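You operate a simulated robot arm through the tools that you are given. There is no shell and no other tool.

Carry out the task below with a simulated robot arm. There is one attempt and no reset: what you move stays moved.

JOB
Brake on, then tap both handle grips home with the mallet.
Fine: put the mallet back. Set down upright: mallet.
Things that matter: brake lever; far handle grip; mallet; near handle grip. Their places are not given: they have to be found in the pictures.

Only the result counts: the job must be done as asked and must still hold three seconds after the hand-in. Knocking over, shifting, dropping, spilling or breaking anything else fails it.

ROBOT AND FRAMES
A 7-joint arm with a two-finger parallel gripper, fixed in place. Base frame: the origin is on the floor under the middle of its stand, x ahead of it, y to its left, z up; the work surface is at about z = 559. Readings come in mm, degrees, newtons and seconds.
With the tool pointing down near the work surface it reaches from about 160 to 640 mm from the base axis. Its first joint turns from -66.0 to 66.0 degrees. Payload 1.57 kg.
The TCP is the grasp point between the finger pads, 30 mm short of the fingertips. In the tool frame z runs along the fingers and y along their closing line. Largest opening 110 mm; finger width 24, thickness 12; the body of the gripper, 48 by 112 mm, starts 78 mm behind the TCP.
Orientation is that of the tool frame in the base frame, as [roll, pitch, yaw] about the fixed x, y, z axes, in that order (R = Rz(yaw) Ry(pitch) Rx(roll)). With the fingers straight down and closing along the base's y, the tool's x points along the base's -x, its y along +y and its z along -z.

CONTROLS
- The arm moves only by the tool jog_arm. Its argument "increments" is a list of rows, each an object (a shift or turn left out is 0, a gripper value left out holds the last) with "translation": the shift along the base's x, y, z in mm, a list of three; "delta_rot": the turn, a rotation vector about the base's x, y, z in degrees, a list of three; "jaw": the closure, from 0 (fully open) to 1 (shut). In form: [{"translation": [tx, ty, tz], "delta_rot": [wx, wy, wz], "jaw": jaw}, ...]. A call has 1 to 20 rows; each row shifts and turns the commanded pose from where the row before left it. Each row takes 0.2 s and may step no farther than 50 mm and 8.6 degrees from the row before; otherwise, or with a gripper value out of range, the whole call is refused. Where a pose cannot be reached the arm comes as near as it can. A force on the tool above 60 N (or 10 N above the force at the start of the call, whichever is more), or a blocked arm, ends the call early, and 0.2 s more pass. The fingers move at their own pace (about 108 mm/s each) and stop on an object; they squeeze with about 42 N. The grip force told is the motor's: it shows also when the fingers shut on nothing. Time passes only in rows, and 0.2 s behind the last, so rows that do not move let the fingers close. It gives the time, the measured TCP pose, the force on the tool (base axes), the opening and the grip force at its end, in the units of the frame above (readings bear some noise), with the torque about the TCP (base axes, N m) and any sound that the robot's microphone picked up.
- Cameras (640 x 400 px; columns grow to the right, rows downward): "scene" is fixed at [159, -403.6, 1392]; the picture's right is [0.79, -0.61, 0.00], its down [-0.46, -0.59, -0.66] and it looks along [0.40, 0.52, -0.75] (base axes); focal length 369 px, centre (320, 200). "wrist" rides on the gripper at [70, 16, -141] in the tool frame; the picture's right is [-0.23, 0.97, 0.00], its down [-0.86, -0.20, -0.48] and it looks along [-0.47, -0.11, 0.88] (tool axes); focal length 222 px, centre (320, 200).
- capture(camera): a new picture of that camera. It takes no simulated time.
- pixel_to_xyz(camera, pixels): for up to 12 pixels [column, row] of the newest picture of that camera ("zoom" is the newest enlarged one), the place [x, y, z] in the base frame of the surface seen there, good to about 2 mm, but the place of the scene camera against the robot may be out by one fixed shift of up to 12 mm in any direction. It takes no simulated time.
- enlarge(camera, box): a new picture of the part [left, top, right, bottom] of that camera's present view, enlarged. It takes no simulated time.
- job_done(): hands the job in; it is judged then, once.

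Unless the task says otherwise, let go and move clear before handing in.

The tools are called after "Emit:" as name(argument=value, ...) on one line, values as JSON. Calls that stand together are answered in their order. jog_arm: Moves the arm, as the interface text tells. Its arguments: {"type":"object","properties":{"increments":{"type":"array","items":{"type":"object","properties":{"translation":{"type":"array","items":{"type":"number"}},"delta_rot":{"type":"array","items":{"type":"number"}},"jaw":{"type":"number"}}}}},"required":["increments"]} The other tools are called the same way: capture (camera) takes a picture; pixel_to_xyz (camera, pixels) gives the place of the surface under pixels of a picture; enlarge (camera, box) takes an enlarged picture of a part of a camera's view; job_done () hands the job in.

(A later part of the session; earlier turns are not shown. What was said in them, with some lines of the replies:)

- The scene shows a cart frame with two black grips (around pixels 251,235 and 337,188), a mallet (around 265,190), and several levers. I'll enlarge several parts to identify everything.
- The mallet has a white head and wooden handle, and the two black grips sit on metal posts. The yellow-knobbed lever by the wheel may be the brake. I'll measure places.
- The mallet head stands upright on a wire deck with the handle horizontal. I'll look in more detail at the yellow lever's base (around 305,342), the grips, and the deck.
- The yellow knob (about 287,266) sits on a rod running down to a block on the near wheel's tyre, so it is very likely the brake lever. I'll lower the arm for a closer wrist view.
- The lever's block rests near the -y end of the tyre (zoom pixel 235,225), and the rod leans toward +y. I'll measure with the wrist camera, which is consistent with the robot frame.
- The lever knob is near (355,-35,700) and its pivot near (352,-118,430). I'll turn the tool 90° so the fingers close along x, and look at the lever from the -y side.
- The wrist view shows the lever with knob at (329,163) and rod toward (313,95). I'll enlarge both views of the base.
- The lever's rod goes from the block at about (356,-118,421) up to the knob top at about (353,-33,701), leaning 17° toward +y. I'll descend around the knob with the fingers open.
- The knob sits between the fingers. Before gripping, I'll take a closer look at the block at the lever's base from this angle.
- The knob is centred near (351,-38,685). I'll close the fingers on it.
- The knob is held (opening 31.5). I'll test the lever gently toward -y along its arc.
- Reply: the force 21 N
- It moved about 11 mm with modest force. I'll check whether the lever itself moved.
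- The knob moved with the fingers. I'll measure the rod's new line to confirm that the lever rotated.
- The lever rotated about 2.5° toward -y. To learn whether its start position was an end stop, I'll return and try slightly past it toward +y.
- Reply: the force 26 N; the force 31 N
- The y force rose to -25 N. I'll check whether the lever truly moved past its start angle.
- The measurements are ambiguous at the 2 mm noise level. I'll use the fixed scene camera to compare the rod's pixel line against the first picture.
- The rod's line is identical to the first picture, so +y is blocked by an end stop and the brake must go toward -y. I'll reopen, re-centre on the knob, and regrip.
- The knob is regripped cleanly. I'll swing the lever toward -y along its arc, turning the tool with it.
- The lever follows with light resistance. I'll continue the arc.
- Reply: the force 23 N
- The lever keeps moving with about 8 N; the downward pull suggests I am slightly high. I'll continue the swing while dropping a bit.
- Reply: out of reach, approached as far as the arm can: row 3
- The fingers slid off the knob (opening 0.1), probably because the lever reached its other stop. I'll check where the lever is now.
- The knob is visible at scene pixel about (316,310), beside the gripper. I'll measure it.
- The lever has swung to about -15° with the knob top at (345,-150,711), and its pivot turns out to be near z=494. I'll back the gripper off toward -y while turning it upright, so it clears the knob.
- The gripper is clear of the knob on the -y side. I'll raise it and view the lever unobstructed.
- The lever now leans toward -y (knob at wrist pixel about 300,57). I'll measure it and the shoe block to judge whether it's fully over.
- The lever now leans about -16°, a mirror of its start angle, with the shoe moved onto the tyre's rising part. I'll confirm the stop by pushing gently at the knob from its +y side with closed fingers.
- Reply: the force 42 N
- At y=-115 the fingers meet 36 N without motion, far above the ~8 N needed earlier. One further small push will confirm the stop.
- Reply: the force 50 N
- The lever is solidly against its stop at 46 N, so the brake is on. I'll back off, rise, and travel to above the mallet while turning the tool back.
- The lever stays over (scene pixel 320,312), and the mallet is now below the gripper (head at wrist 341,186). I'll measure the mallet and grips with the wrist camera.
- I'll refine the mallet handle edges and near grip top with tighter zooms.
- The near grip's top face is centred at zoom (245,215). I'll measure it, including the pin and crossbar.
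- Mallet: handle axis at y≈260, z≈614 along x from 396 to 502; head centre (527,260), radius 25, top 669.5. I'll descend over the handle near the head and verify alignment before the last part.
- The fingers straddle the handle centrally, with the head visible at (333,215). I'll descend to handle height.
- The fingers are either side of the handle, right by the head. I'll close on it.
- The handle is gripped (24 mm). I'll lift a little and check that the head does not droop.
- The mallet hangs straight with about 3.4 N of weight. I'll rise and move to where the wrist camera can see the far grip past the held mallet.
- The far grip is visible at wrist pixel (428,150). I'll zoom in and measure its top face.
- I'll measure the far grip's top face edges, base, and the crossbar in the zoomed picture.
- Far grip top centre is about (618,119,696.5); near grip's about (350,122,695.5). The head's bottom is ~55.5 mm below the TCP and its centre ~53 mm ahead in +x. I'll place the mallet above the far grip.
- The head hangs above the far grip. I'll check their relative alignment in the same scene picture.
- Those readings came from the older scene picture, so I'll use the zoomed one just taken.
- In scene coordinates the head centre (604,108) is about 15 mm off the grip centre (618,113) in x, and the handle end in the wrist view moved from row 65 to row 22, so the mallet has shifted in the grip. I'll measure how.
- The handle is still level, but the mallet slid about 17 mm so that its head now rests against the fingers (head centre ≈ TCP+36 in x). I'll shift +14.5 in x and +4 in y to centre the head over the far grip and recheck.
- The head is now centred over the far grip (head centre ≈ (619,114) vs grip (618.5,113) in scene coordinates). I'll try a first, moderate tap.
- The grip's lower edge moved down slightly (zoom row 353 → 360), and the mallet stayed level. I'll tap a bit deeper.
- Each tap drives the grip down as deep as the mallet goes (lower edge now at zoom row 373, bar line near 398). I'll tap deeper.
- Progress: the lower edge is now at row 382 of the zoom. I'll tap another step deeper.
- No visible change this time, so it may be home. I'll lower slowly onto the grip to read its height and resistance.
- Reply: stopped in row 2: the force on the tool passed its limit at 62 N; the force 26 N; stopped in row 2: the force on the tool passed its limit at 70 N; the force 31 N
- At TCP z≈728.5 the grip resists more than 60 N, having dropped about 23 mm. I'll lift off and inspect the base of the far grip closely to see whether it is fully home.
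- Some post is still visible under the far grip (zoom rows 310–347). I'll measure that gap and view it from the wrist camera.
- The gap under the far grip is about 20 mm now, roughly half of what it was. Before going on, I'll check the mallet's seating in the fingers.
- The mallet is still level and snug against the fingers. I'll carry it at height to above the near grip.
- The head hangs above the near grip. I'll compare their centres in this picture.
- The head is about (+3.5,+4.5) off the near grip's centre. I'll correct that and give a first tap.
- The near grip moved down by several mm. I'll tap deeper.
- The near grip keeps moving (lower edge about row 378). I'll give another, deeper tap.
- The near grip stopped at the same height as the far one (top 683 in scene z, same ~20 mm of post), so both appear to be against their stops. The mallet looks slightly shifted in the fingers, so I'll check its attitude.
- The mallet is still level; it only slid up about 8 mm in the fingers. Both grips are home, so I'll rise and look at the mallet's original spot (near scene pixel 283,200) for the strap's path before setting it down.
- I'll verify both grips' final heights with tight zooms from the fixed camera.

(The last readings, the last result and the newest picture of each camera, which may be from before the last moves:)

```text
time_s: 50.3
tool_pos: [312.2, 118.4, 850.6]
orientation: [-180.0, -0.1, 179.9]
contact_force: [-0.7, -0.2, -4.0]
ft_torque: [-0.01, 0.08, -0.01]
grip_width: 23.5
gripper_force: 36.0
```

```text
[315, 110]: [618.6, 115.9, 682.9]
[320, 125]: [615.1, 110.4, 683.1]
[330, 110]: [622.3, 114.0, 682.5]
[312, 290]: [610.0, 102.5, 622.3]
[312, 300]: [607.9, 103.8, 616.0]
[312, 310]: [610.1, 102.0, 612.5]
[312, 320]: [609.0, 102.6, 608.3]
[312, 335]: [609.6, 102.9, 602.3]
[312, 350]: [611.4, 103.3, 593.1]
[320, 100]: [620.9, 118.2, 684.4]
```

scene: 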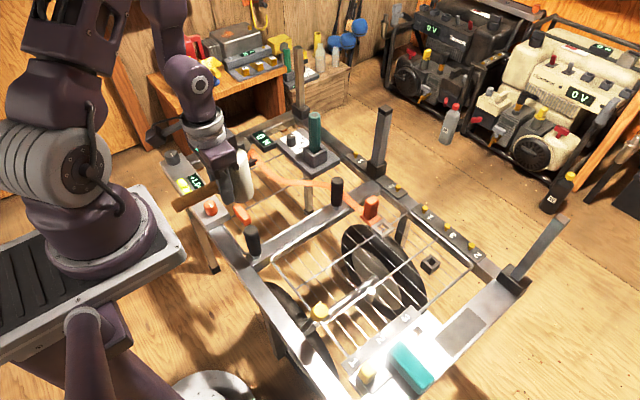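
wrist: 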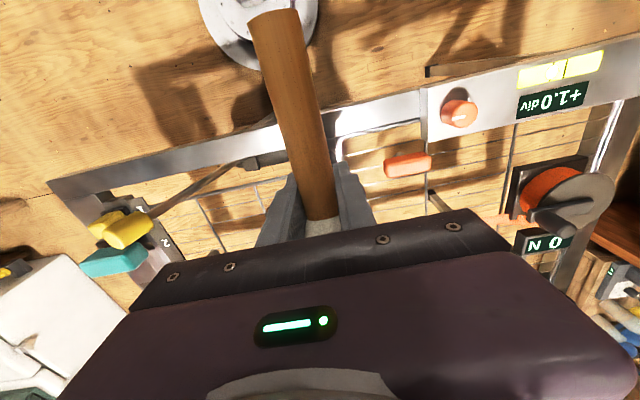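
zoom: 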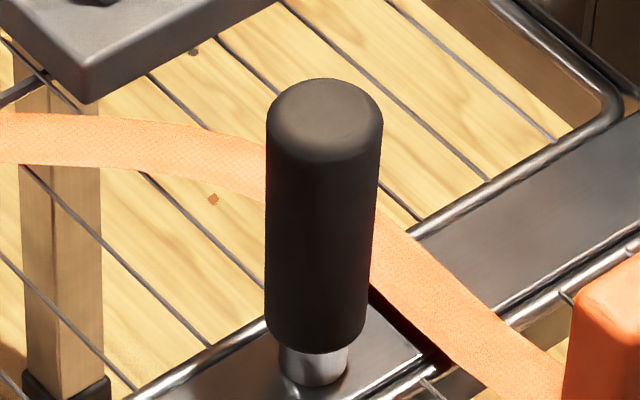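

Both grips' tops now agree (scene z ≈ 683–684, down about 22 mm each), so both are home. The mallet's spot is clear, with the strap just behind it; I'll carry the mallet back above it.

Emit:
jog_arm(increments=[{"translation": [17, 13, 0]}, {"translation": [30, 24, 0]}, {"translation": [30, 24, 0]}, {"translation": [30, 24, 0]}, {"translation": [30, 24, 0]}, {"translation": [25, 20, 0]}, {"translation": [15, 13, 0]}, {"translation": [0, 0, -40]}, {"translation": [0, 0, -45]}, {"translation": [0, 0, -45]}, {"translation": [0, 0, -40]}, {"translation": [0, 0, -20]}, {}])

Emit:
capture(camera="wrist")

Emit:
enlarge(camera="scene", box=[220, 140, 320, 220])

```text
time_s: 53.1
tool_pos: [490.0, 264.0, 657.5]
orientation: [180.0, 0.0, 179.9]
contact_force: [0.6, 0.9, -4.4]
ft_torque: [0.0, 0.07, -0.01]
grip_width: 23.7
gripper_force: 36.2
```

```text
taken
```

wrist: 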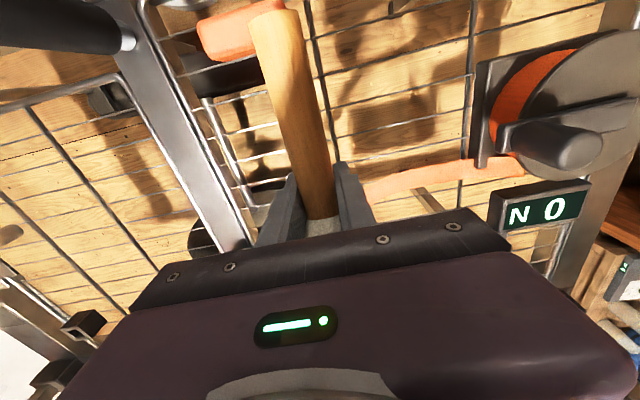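

```text
5.00 times, centred on (270, 180) of scene
```

zoom: 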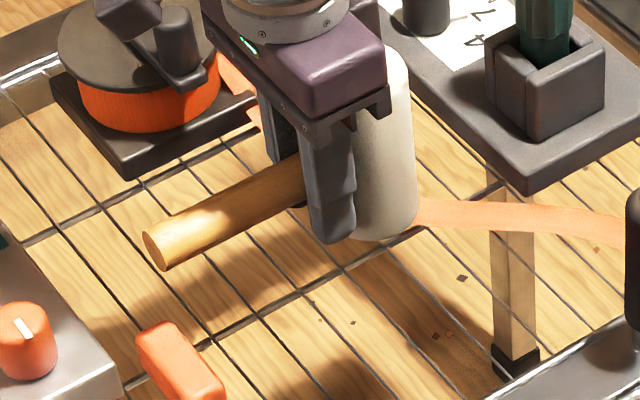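

I'll measure the handle end and head now to match the original place (handle end x≈396.5, axis y≈260; head centre (527,260)).

Emit:
pixel_to_xyz(camera="wrist", pixels=[[270, 18], [275, 15], [280, 50], [290, 90], [300, 140], [310, 190], [253, 30], [300, 25], [318, 208]])

Emit:
pixel_to_xyz(camera="zoom", pixels=[[370, 200], [395, 200], [410, 180], [380, 150], [365, 230], [400, 150], [160, 245], [200, 215], [390, 225]])

```text
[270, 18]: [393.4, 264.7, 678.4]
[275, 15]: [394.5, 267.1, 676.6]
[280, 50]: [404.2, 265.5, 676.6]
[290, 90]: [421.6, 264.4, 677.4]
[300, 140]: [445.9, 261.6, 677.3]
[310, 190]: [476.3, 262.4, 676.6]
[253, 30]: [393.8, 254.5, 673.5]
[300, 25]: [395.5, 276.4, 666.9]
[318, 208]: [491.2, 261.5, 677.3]
```

```text
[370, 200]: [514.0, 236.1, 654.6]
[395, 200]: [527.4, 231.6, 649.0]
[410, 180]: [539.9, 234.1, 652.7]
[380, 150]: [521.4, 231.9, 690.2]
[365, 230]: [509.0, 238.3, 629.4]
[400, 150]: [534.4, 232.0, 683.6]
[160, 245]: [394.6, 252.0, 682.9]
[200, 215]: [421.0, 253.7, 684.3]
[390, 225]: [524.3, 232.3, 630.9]
```

The mallet is about 3 mm too far in +y and needs about 50 mm of descent. I'll correct and lower it in gentle steps.

Emit:
jog_arm(increments=[{"translation": [1.5, -3, 0]}, {"translation": [0, 0, -20]}, {"translation": [0, 0, -15]}, {"translation": [0, 0, -8]}, {}])

Emit:
jog_arm(increments=[{"translation": [0, 0, -3]}, {}])

Emit:
jog_arm(increments=[{"translation": [0, 0, -2]}, {}])

```text
time_s: 54.3
tool_pos: [492.1, 259.3, 615.0]
orientation: [-180.0, 0.0, 180.0]
contact_force: [-1.9, 0.3, 10.6]
ft_torque: [-0.03, 1.4, 0.0]
grip_width: 24.1
gripper_force: 36.2
```

```text
time_s: 54.9
tool_pos: [490.4, 259.4, 611.4]
orientation: [180.0, 0.0, -180.0]
contact_force: [-3.2, 0.5, 10.8]
ft_torque: [0.01, 1.52, -0.11]
grip_width: 24.3
gripper_force: 36.4
```

```text
time_s: 55.5
tool_pos: [491.0, 258.7, 609.2]
orientation: [-179.9, 0.0, -180.0]
contact_force: [-1.7, 0.1, 1.5]
ft_torque: [0.5, -0.24, 0.27]
grip_width: 23.7
gripper_force: 35.4
```

There was a contact force with a torque indicating the handle end (100 mm behind the TCP) touched something, probably the orange strap end. I'll look before moving further.

Emit:
capture(camera="wrist")

Emit:
enlarge(camera="scene", box=[220, 140, 320, 220])

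Emit:
enlarge(camera="wrist", box=[160, 0, 360, 125])

```text
taken
```

wrist: 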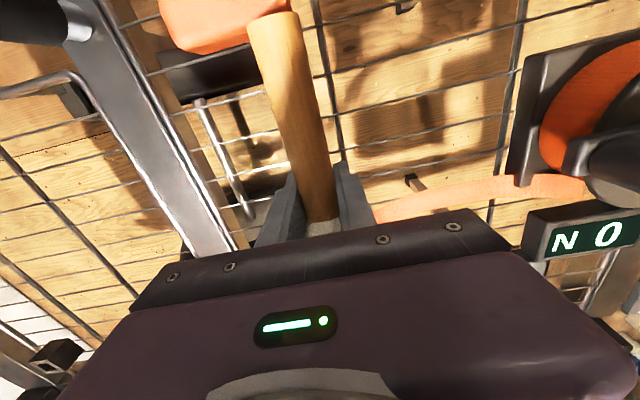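

```text
5.00 times, centred on (270, 180) of scene
```

zoom: 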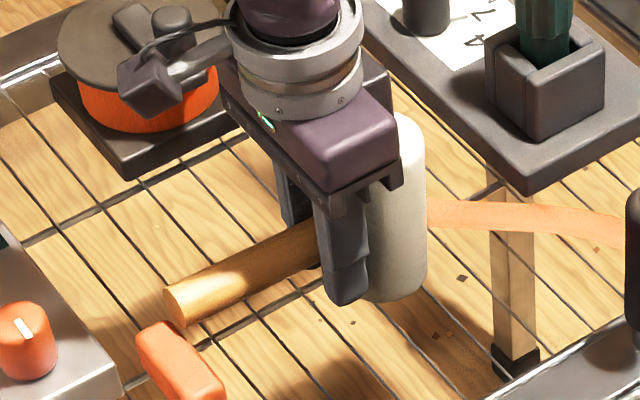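

```text
3.20 times, centred on (260, 62) of wrist
```

zoom: 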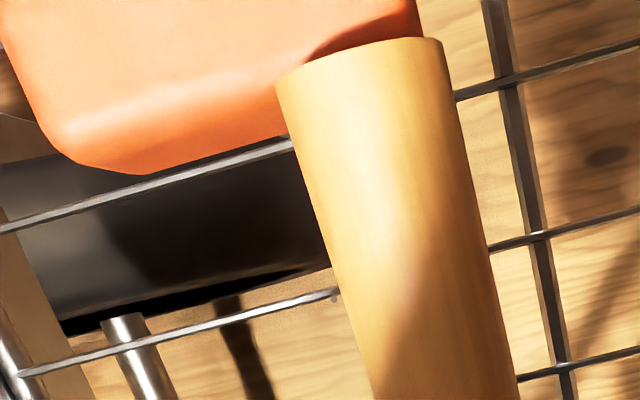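

The orange block looks unmoved (same scene pixels as at the start). I'll measure the handle's tilt and the orange block relative to the handle end.

Emit:
pixel_to_xyz(camera="wrist", pixels=[[270, 18], [280, 50], [290, 90], [300, 140], [310, 190], [318, 208], [252, 25], [296, 16], [220, 30], [240, 45], [280, 5], [200, 50]])

Emit:
pixel_to_xyz(camera="zoom", pixels=[[280, 75], [300, 60], [360, 45], [440, 42], [250, 100], [200, 160], [140, 170], [270, 130], [350, 20], [400, 20], [200, 220]])

```text
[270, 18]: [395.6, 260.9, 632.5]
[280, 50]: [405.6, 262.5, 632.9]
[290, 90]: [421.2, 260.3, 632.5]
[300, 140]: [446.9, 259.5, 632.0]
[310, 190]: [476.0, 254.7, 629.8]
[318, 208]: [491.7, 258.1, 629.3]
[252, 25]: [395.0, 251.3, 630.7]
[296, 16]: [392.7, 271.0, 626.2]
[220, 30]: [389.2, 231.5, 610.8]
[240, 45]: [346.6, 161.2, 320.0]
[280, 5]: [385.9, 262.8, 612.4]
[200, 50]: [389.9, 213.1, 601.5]
```

```text
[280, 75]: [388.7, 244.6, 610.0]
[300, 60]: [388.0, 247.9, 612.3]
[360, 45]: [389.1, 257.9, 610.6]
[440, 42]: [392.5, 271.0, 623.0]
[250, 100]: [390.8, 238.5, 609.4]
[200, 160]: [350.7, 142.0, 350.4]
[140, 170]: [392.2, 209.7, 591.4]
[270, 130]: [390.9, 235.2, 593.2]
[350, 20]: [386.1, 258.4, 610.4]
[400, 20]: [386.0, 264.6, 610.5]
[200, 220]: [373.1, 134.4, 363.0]
```

The handle end (x≈394) overlaps the edge of the orange block (top z≈611, front face x≈391), and the mallet tipped about 2° in the grip. I'll lift straight off and check the orange block for any movement.

Emit:
jog_arm(increments=[{"translation": [0, 0, 10]}, {"translation": [3, 0, 20]}, {"translation": [3, 0, 20]}, {}])

Emit:
enlarge(camera="scene", box=[225, 200, 305, 270])

Emit:
pixel_to_xyz(camera="zoom", pixels=[[165, 50], [190, 70], [210, 95], [150, 60], [180, 40], [230, 95]])

Emit:
capture(camera="wrist")

```text
time_s: 56.5
tool_pos: [497.5, 258.8, 659.5]
orientation: [-179.8, 0.0, 180.0]
contact_force: [-0.9, 0.7, -2.9]
ft_torque: [0.19, 0.16, 0.15]
grip_width: 23.3
gripper_force: 35.6
```

```text
5.71 times, centred on (265, 235) of scene
```

zoom: 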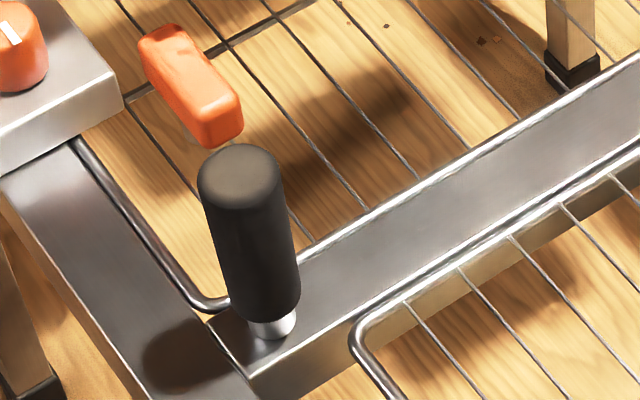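

```text
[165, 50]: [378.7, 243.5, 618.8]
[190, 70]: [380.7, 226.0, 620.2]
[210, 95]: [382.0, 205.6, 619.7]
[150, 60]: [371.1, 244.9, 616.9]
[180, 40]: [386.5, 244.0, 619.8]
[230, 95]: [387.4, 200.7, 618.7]
```

```text
taken
```

wrist: 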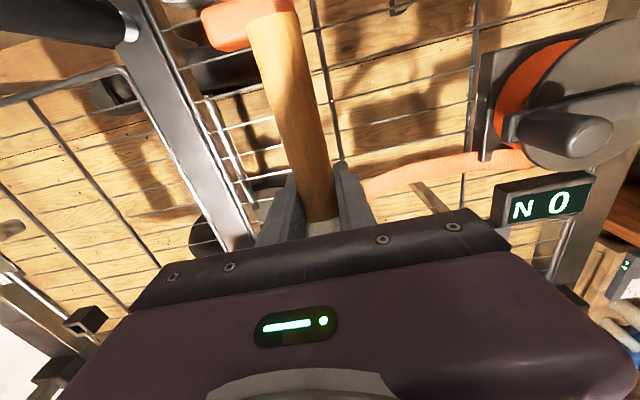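

The orange block sits where it was. Now I'll measure the mallet's present attitude in the fingers.

Emit:
pixel_to_xyz(camera="wrist", pixels=[[270, 18], [275, 35], [280, 60], [290, 100], [300, 145], [310, 190], [318, 208], [250, 30], [296, 25]])

Emit:
enlarge(camera="wrist", box=[220, 0, 400, 240])

Emit:
enlarge(camera="scene", box=[220, 140, 320, 220])

Emit:
pixel_to_xyz(camera="zoom", pixels=[[375, 200], [400, 200], [415, 180], [385, 150], [370, 225], [405, 150], [395, 120], [390, 235], [420, 200], [165, 245], [200, 220]])

```text
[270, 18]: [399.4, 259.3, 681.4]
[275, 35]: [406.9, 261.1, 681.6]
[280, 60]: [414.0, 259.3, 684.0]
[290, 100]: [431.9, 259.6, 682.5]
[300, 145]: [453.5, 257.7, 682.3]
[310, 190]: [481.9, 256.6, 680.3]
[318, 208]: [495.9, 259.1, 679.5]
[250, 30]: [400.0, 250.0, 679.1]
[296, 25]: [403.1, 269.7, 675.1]
```

```text
1.67 times, centred on (310, 120) of wrist
```

zoom: 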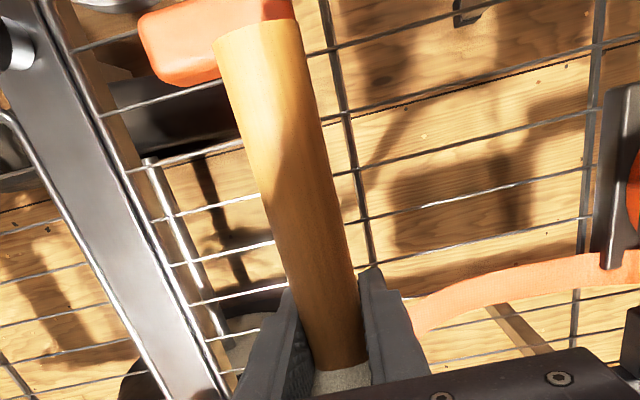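

```text
5.00 times, centred on (270, 180) of scene
```

zoom: 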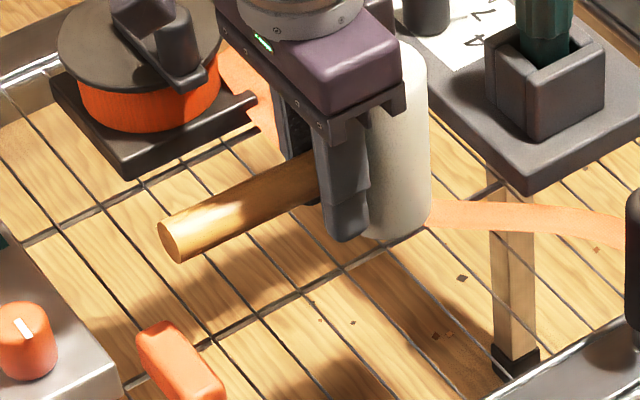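

```text
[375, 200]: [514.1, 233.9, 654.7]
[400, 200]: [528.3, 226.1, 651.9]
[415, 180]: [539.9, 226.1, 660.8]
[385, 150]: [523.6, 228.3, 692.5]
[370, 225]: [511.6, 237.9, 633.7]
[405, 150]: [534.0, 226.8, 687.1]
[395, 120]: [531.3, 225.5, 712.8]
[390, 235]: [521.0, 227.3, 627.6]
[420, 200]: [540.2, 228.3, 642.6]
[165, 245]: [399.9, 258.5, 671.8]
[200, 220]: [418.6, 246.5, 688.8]
```

The mallet tilts about 1.5° head-down, with its handle end now at x≈400, clear of the orange block's face (391). I'll level it by a small tool turn and lower again, watching force and torque.

Emit:
jog_arm(increments=[{"delta_rot": [0, -1.5, 0]}, {"translation": [0, 0, -20]}, {"translation": [0, 0, -15]}, {"translation": [0, 0, -8]}, {}])

Emit:
capture(camera="wrist")

Emit:
enlarge(camera="wrist", box=[160, 0, 360, 125])

```text
time_s: 57.7
tool_pos: [497.0, 258.5, 617.6]
orientation: [-179.9, 1.4, -180.0]
contact_force: [1.4, 1.0, -2.6]
ft_torque: [0.16, 0.16, 0.14]
grip_width: 23.7
gripper_force: 35.6
```

```text
taken
```

wrist: 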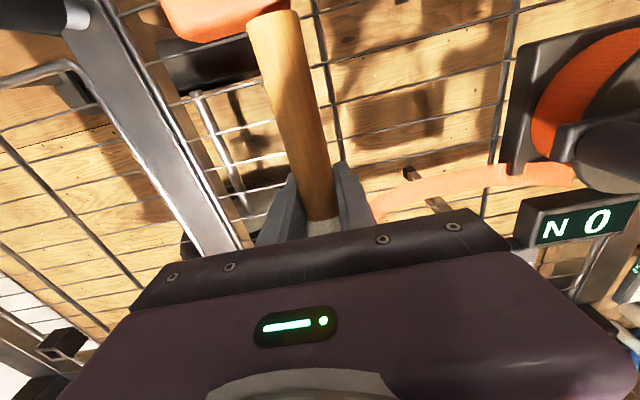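

```text
3.20 times, centred on (260, 62) of wrist
```

zoom: 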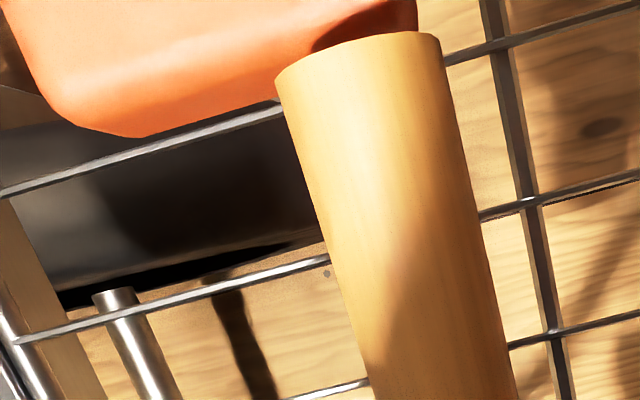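

No contact yet (force −2.6 N). I'll measure the handle end and the orange block's nearest edge before the last few millimetres.

Emit:
pixel_to_xyz(camera="zoom", pixels=[[300, 75], [350, 50], [420, 40], [350, 120], [400, 200], [430, 350], [270, 80], [330, 35], [400, 25], [250, 90], [200, 115], [140, 125]])

```text
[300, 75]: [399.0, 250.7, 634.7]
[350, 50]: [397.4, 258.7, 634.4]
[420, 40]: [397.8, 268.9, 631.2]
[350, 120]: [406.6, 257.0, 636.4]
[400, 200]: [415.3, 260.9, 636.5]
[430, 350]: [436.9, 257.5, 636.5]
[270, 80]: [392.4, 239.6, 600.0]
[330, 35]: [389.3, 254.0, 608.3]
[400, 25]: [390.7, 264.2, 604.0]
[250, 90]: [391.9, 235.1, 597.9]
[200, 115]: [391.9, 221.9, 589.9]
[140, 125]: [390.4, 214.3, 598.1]
```

The handle end is at x≈397.5, a 6 mm gap to the orange block and matching the original place. I'll lower in small steps until the head touches the deck.

Emit:
jog_arm(increments=[{"translation": [1.5, 0, -4]}, {"translation": [0, 0, -3]}, {}])

Emit:
jog_arm(increments=[{"translation": [0, 0, -2]}, {}])

```text
time_s: 58.5
tool_pos: [497.6, 258.7, 609.7]
orientation: [-180.0, 1.5, 180.0]
contact_force: [-0.5, 0.3, -3.3]
ft_torque: [0.05, 0.15, 0.05]
grip_width: 23.4
gripper_force: 35.3
```

```text
time_s: 59.1
tool_pos: [497.7, 258.7, 607.2]
orientation: [179.9, 1.4, 180.0]
contact_force: [0.0, -0.2, -2.6]
ft_torque: [-0.01, 0.07, 0.0]
grip_width: 23.5
gripper_force: 36.0
```

Still carrying most of the weight; I'll lower another millimetre at a time.

Emit:
jog_arm(increments=[{"translation": [0, 0, -1]}, {}])

Emit:
jog_arm(increments=[{"translation": [0, 0, -1]}, {}])

```text
time_s: 59.7
tool_pos: [498.3, 258.4, 607.6]
orientation: [179.9, 1.5, -179.9]
contact_force: [-0.2, 0.5, -2.7]
ft_torque: [0.08, 0.15, 0.06]
grip_width: 23.6
gripper_force: 35.6
```

```text
time_s: 60.3
tool_pos: [497.9, 258.0, 606.9]
orientation: [-179.9, 1.5, 180.0]
contact_force: [0.7, -0.1, 0.6]
ft_torque: [0.07, 0.11, 0.07]
grip_width: 23.6
gripper_force: 35.7
```

The weight is now taken by the deck (force 0.6 N). I'll check the picture before releasing.

Emit:
jog_arm(increments=[{"translation": [0, 0, -0.7]}, {}])

Emit:
enlarge(camera="scene", box=[220, 140, 320, 220])

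Emit:
capture(camera="wrist")

Emit:
pixel_to_xyz(camera="wrist", pixels=[[270, 18], [280, 60], [290, 100], [300, 145], [310, 190], [318, 208]])

```text
time_s: 60.9
tool_pos: [499.0, 258.8, 605.4]
orientation: [-179.9, 1.5, 180.0]
contact_force: [-3.5, -3.3, 15.2]
ft_torque: [-0.14, 0.05, 0.05]
grip_width: 23.8
gripper_force: 36.0
```

```text
5.00 times, centred on (270, 180) of scene
```

zoom: 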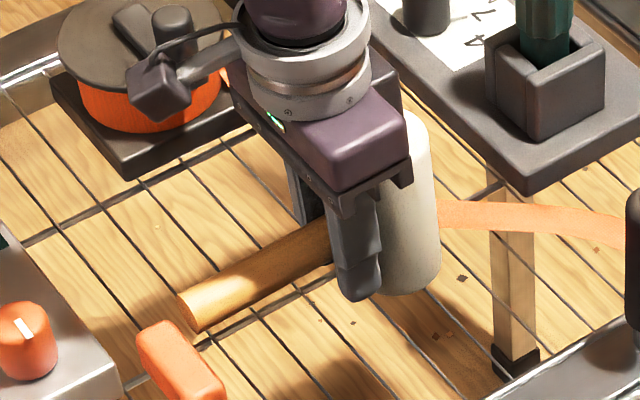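

```text
taken
```

wrist: 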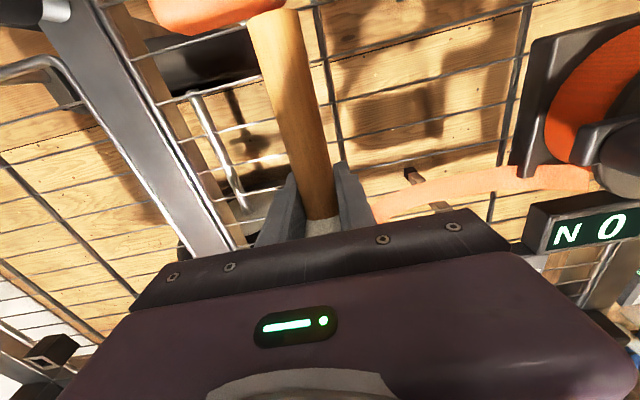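

```text
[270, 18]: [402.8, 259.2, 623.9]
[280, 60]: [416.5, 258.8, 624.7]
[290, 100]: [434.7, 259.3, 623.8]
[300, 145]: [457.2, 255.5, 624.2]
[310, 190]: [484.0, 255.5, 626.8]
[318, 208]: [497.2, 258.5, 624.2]
```

The mallet is level, pressing the deck at about 15 N, and sits about 5 mm forward of its original spot. I'll ease up slightly, shift back 4 mm, and set it down again.

Emit:
jog_arm(increments=[{"translation": [0, 0, 3.5]}, {"translation": [-4, 0.5, 0]}, {"translation": [0, 0, -2]}, {}])

Emit:
jog_arm(increments=[{"translation": [0, 0, -1]}, {}])

```text
time_s: 61.9
tool_pos: [495.2, 259.2, 606.3]
orientation: [-179.9, 1.6, 180.0]
contact_force: [-0.2, 0.1, -3.5]
ft_torque: [0.03, 0.07, -0.01]
grip_width: 23.6
gripper_force: 35.7
```

```text
time_s: 62.5
tool_pos: [495.8, 259.6, 606.3]
orientation: [-180.0, 1.5, 180.0]
contact_force: [1.1, -3.5, 5.0]
ft_torque: [-0.31, -0.07, -0.12]
grip_width: 23.6
gripper_force: 35.7
```

The head rests on the deck with a light load. I'll open the fingers gently.

Emit:
jog_arm(increments=[{"jaw": 0.74}, {"jaw": 0.68}, {"jaw": 0.6}, {"jaw": 0.5}, {}])

Emit:
enlarge(camera="scene", box=[220, 140, 320, 220])

Emit:
capture(camera="wrist")

```text
time_s: 63.7
tool_pos: [495.7, 259.2, 605.7]
orientation: [-180.0, 1.5, 180.0]
contact_force: [-0.6, -0.4, -0.3]
ft_torque: [0.0, -0.01, 0.0]
grip_width: 55.2
gripper_force: 0.0
```

```text
5.00 times, centred on (270, 180) of scene
```

zoom: 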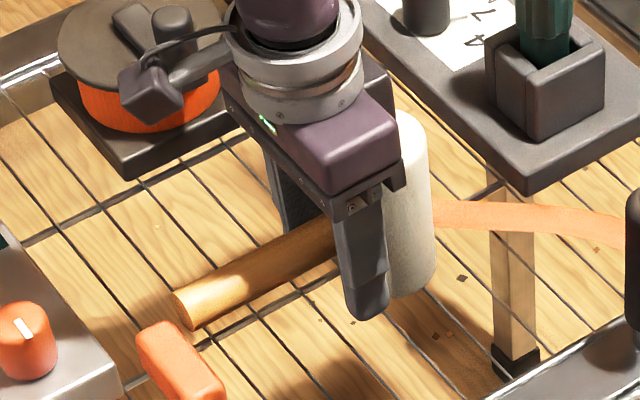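

```text
taken
```

wrist: 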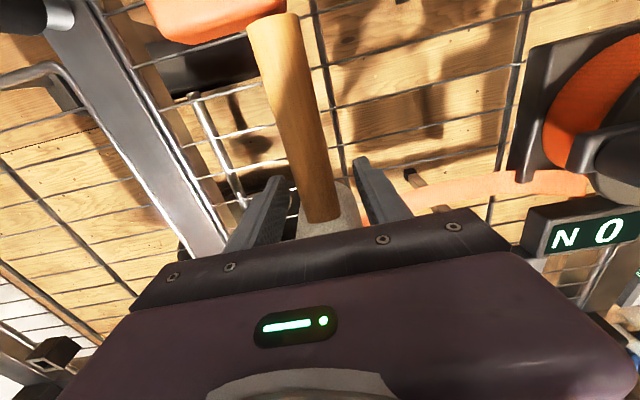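

The mallet stands on its own. I'll move back slightly from the head and rise straight up.

Emit:
jog_arm(increments=[{"translation": [-6, 0, 0]}, {"translation": [-6, 0, 0], "delta_rot": [0, 1.5, 0]}, {"translation": [0, 0, 20]}, {"translation": [0, 0, 40]}, {"translation": [0, 0, 45]}, {"translation": [0, 0, 45]}, {"translation": [0, 0, 45]}, {"translation": [-20, -20, 45]}, {}])

Emit:
capture(camera="scene")

Emit:
enlarge(camera="scene", box=[220, 140, 320, 220])

Emit:
capture(camera="wrist")

```text
refused: row 8 steps farther than a row can; nothing moved
```

```text
taken
```

scene: 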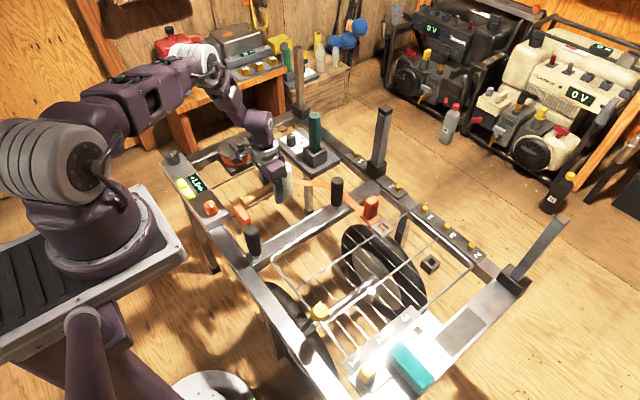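

```text
5.00 times, centred on (270, 180) of scene
```

zoom: 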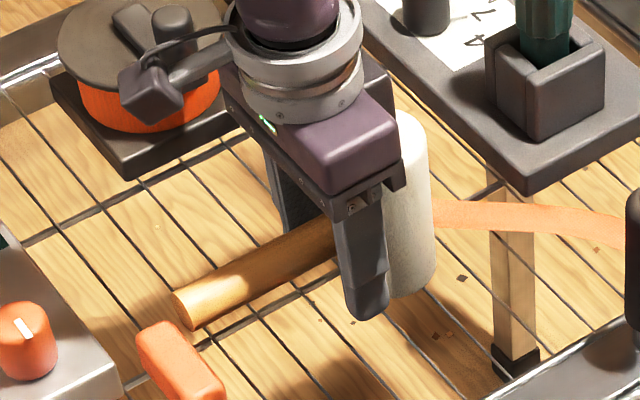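

```text
taken
```

wrist: 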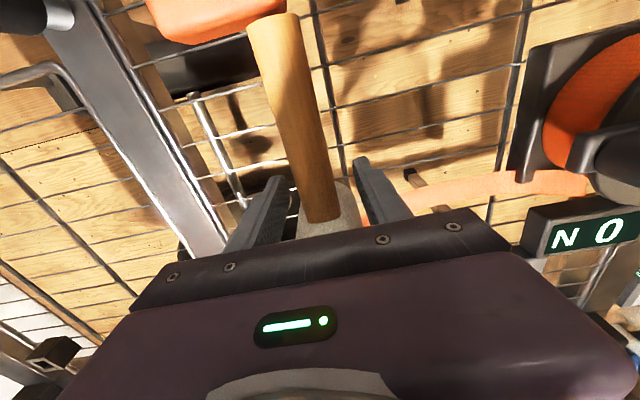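

The last call was refused because row 8 was too long, and nothing moved. I'll repeat it with shorter steps.

Emit:
jog_arm(increments=[{"translation": [-6, 0, 0]}, {"translation": [-6, 0, 0], "delta_rot": [0, 1.5, 0]}, {"translation": [0, 0, 20]}, {"translation": [0, 0, 40]}, {"translation": [0, 0, 45]}, {"translation": [0, 0, 45]}, {"translation": [0, 0, 45]}, {"translation": [0, 0, 45]}, {}])

Emit:
capture(camera="scene")

Emit:
enlarge(camera="scene", box=[220, 140, 320, 220])

Emit:
capture(camera="wrist")

```text
time_s: 65.7
tool_pos: [482.1, 261.4, 844.7]
orientation: [-179.9, 0.0, 180.0]
contact_force: [0.3, 0.7, 0.0]
ft_torque: [0.01, -0.03, 0.02]
grip_width: 54.9
gripper_force: 0.0
```

```text
taken
```

scene: 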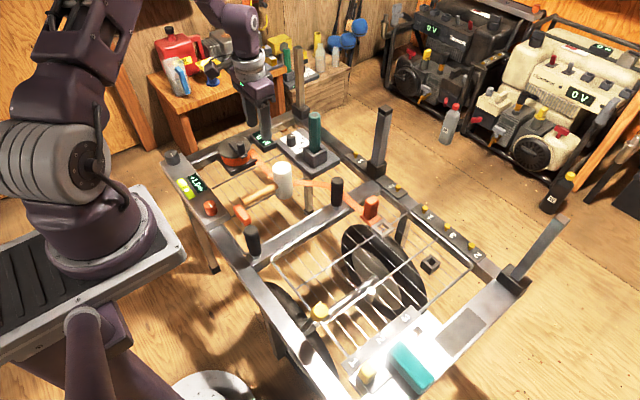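

```text
5.00 times, centred on (270, 180) of scene
```

zoom: 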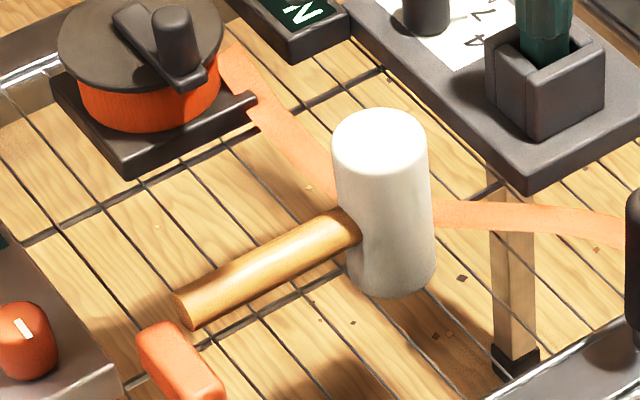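

```text
taken
```

wrist: 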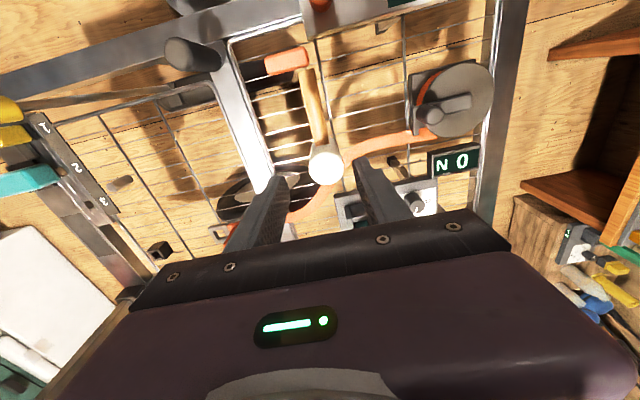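

The mallet stands upright within about 1 px of its original place. I'll do a last check on the lever and both grips.

Emit:
enlarge(camera="scene", box=[220, 160, 400, 340])

Emit:
pixel_to_xyz(camera="scene", pixels=[[252, 230], [337, 181], [338, 183], [251, 228], [319, 309], [320, 315], [283, 168]])

Emit:
pixel_to_xyz(camera="wrist", pixels=[[178, 52], [175, 58], [185, 50], [326, 167], [322, 130]])

```text
2.22 times, centred on (310, 250) of scene
```

zoom: 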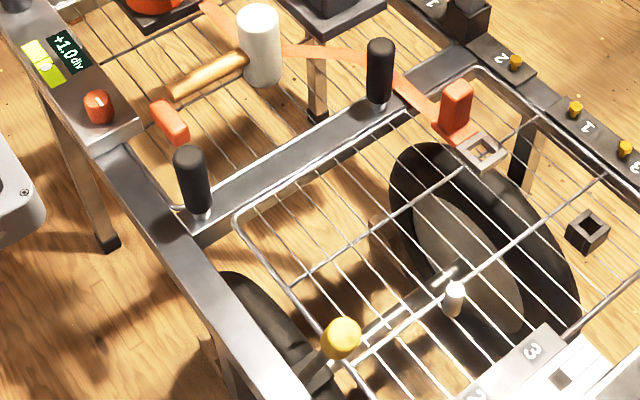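

```text
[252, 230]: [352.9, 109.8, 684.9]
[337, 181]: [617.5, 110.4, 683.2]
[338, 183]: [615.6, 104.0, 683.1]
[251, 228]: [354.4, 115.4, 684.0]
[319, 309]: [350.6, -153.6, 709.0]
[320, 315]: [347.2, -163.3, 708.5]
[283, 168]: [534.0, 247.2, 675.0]
```

```text
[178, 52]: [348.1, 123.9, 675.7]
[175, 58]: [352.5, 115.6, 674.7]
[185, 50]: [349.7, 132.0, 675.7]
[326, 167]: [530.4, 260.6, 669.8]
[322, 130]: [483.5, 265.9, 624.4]
```

The brake lever is still at its far stop (knob near scene pixel 320,312). Both grip tops sit at matching heights, the mallet stands upright in its place, and the arm is clear. I'm handing in.

Emit:
job_done()

```text
The job is handed in.
```

I put the brake on, tapped both grips down to their stops, set the mallet back upright and handed the job in. I haven't seen the verdict.

- **Brake:** I swung the yellow-knobbed lever from one end stop to the other. It held against a 46 N push and was still there at the last check. I took this lever to be the brake because its block sits on the near wheel's tyre, and I took its only free direction to be "on".
- **Grips:** Both went down about 22 mm and stopped at the same height, within the measuring error. The far grip did not move under more than 60 N, and the near grip's last, deepest tap moved it no further. About 20 mm of post still shows under each one, so "home" rests on both stopping solidly at the same point.
- **Mallet:** It stands on its head, within a few millimetres of where it started.

**Contact on the way back:** on the first try at setting the mallet down, its handle end pressed on the edge of the orange block with roughly 14 N. I lifted off and checked. The block had not moved in the pictures.
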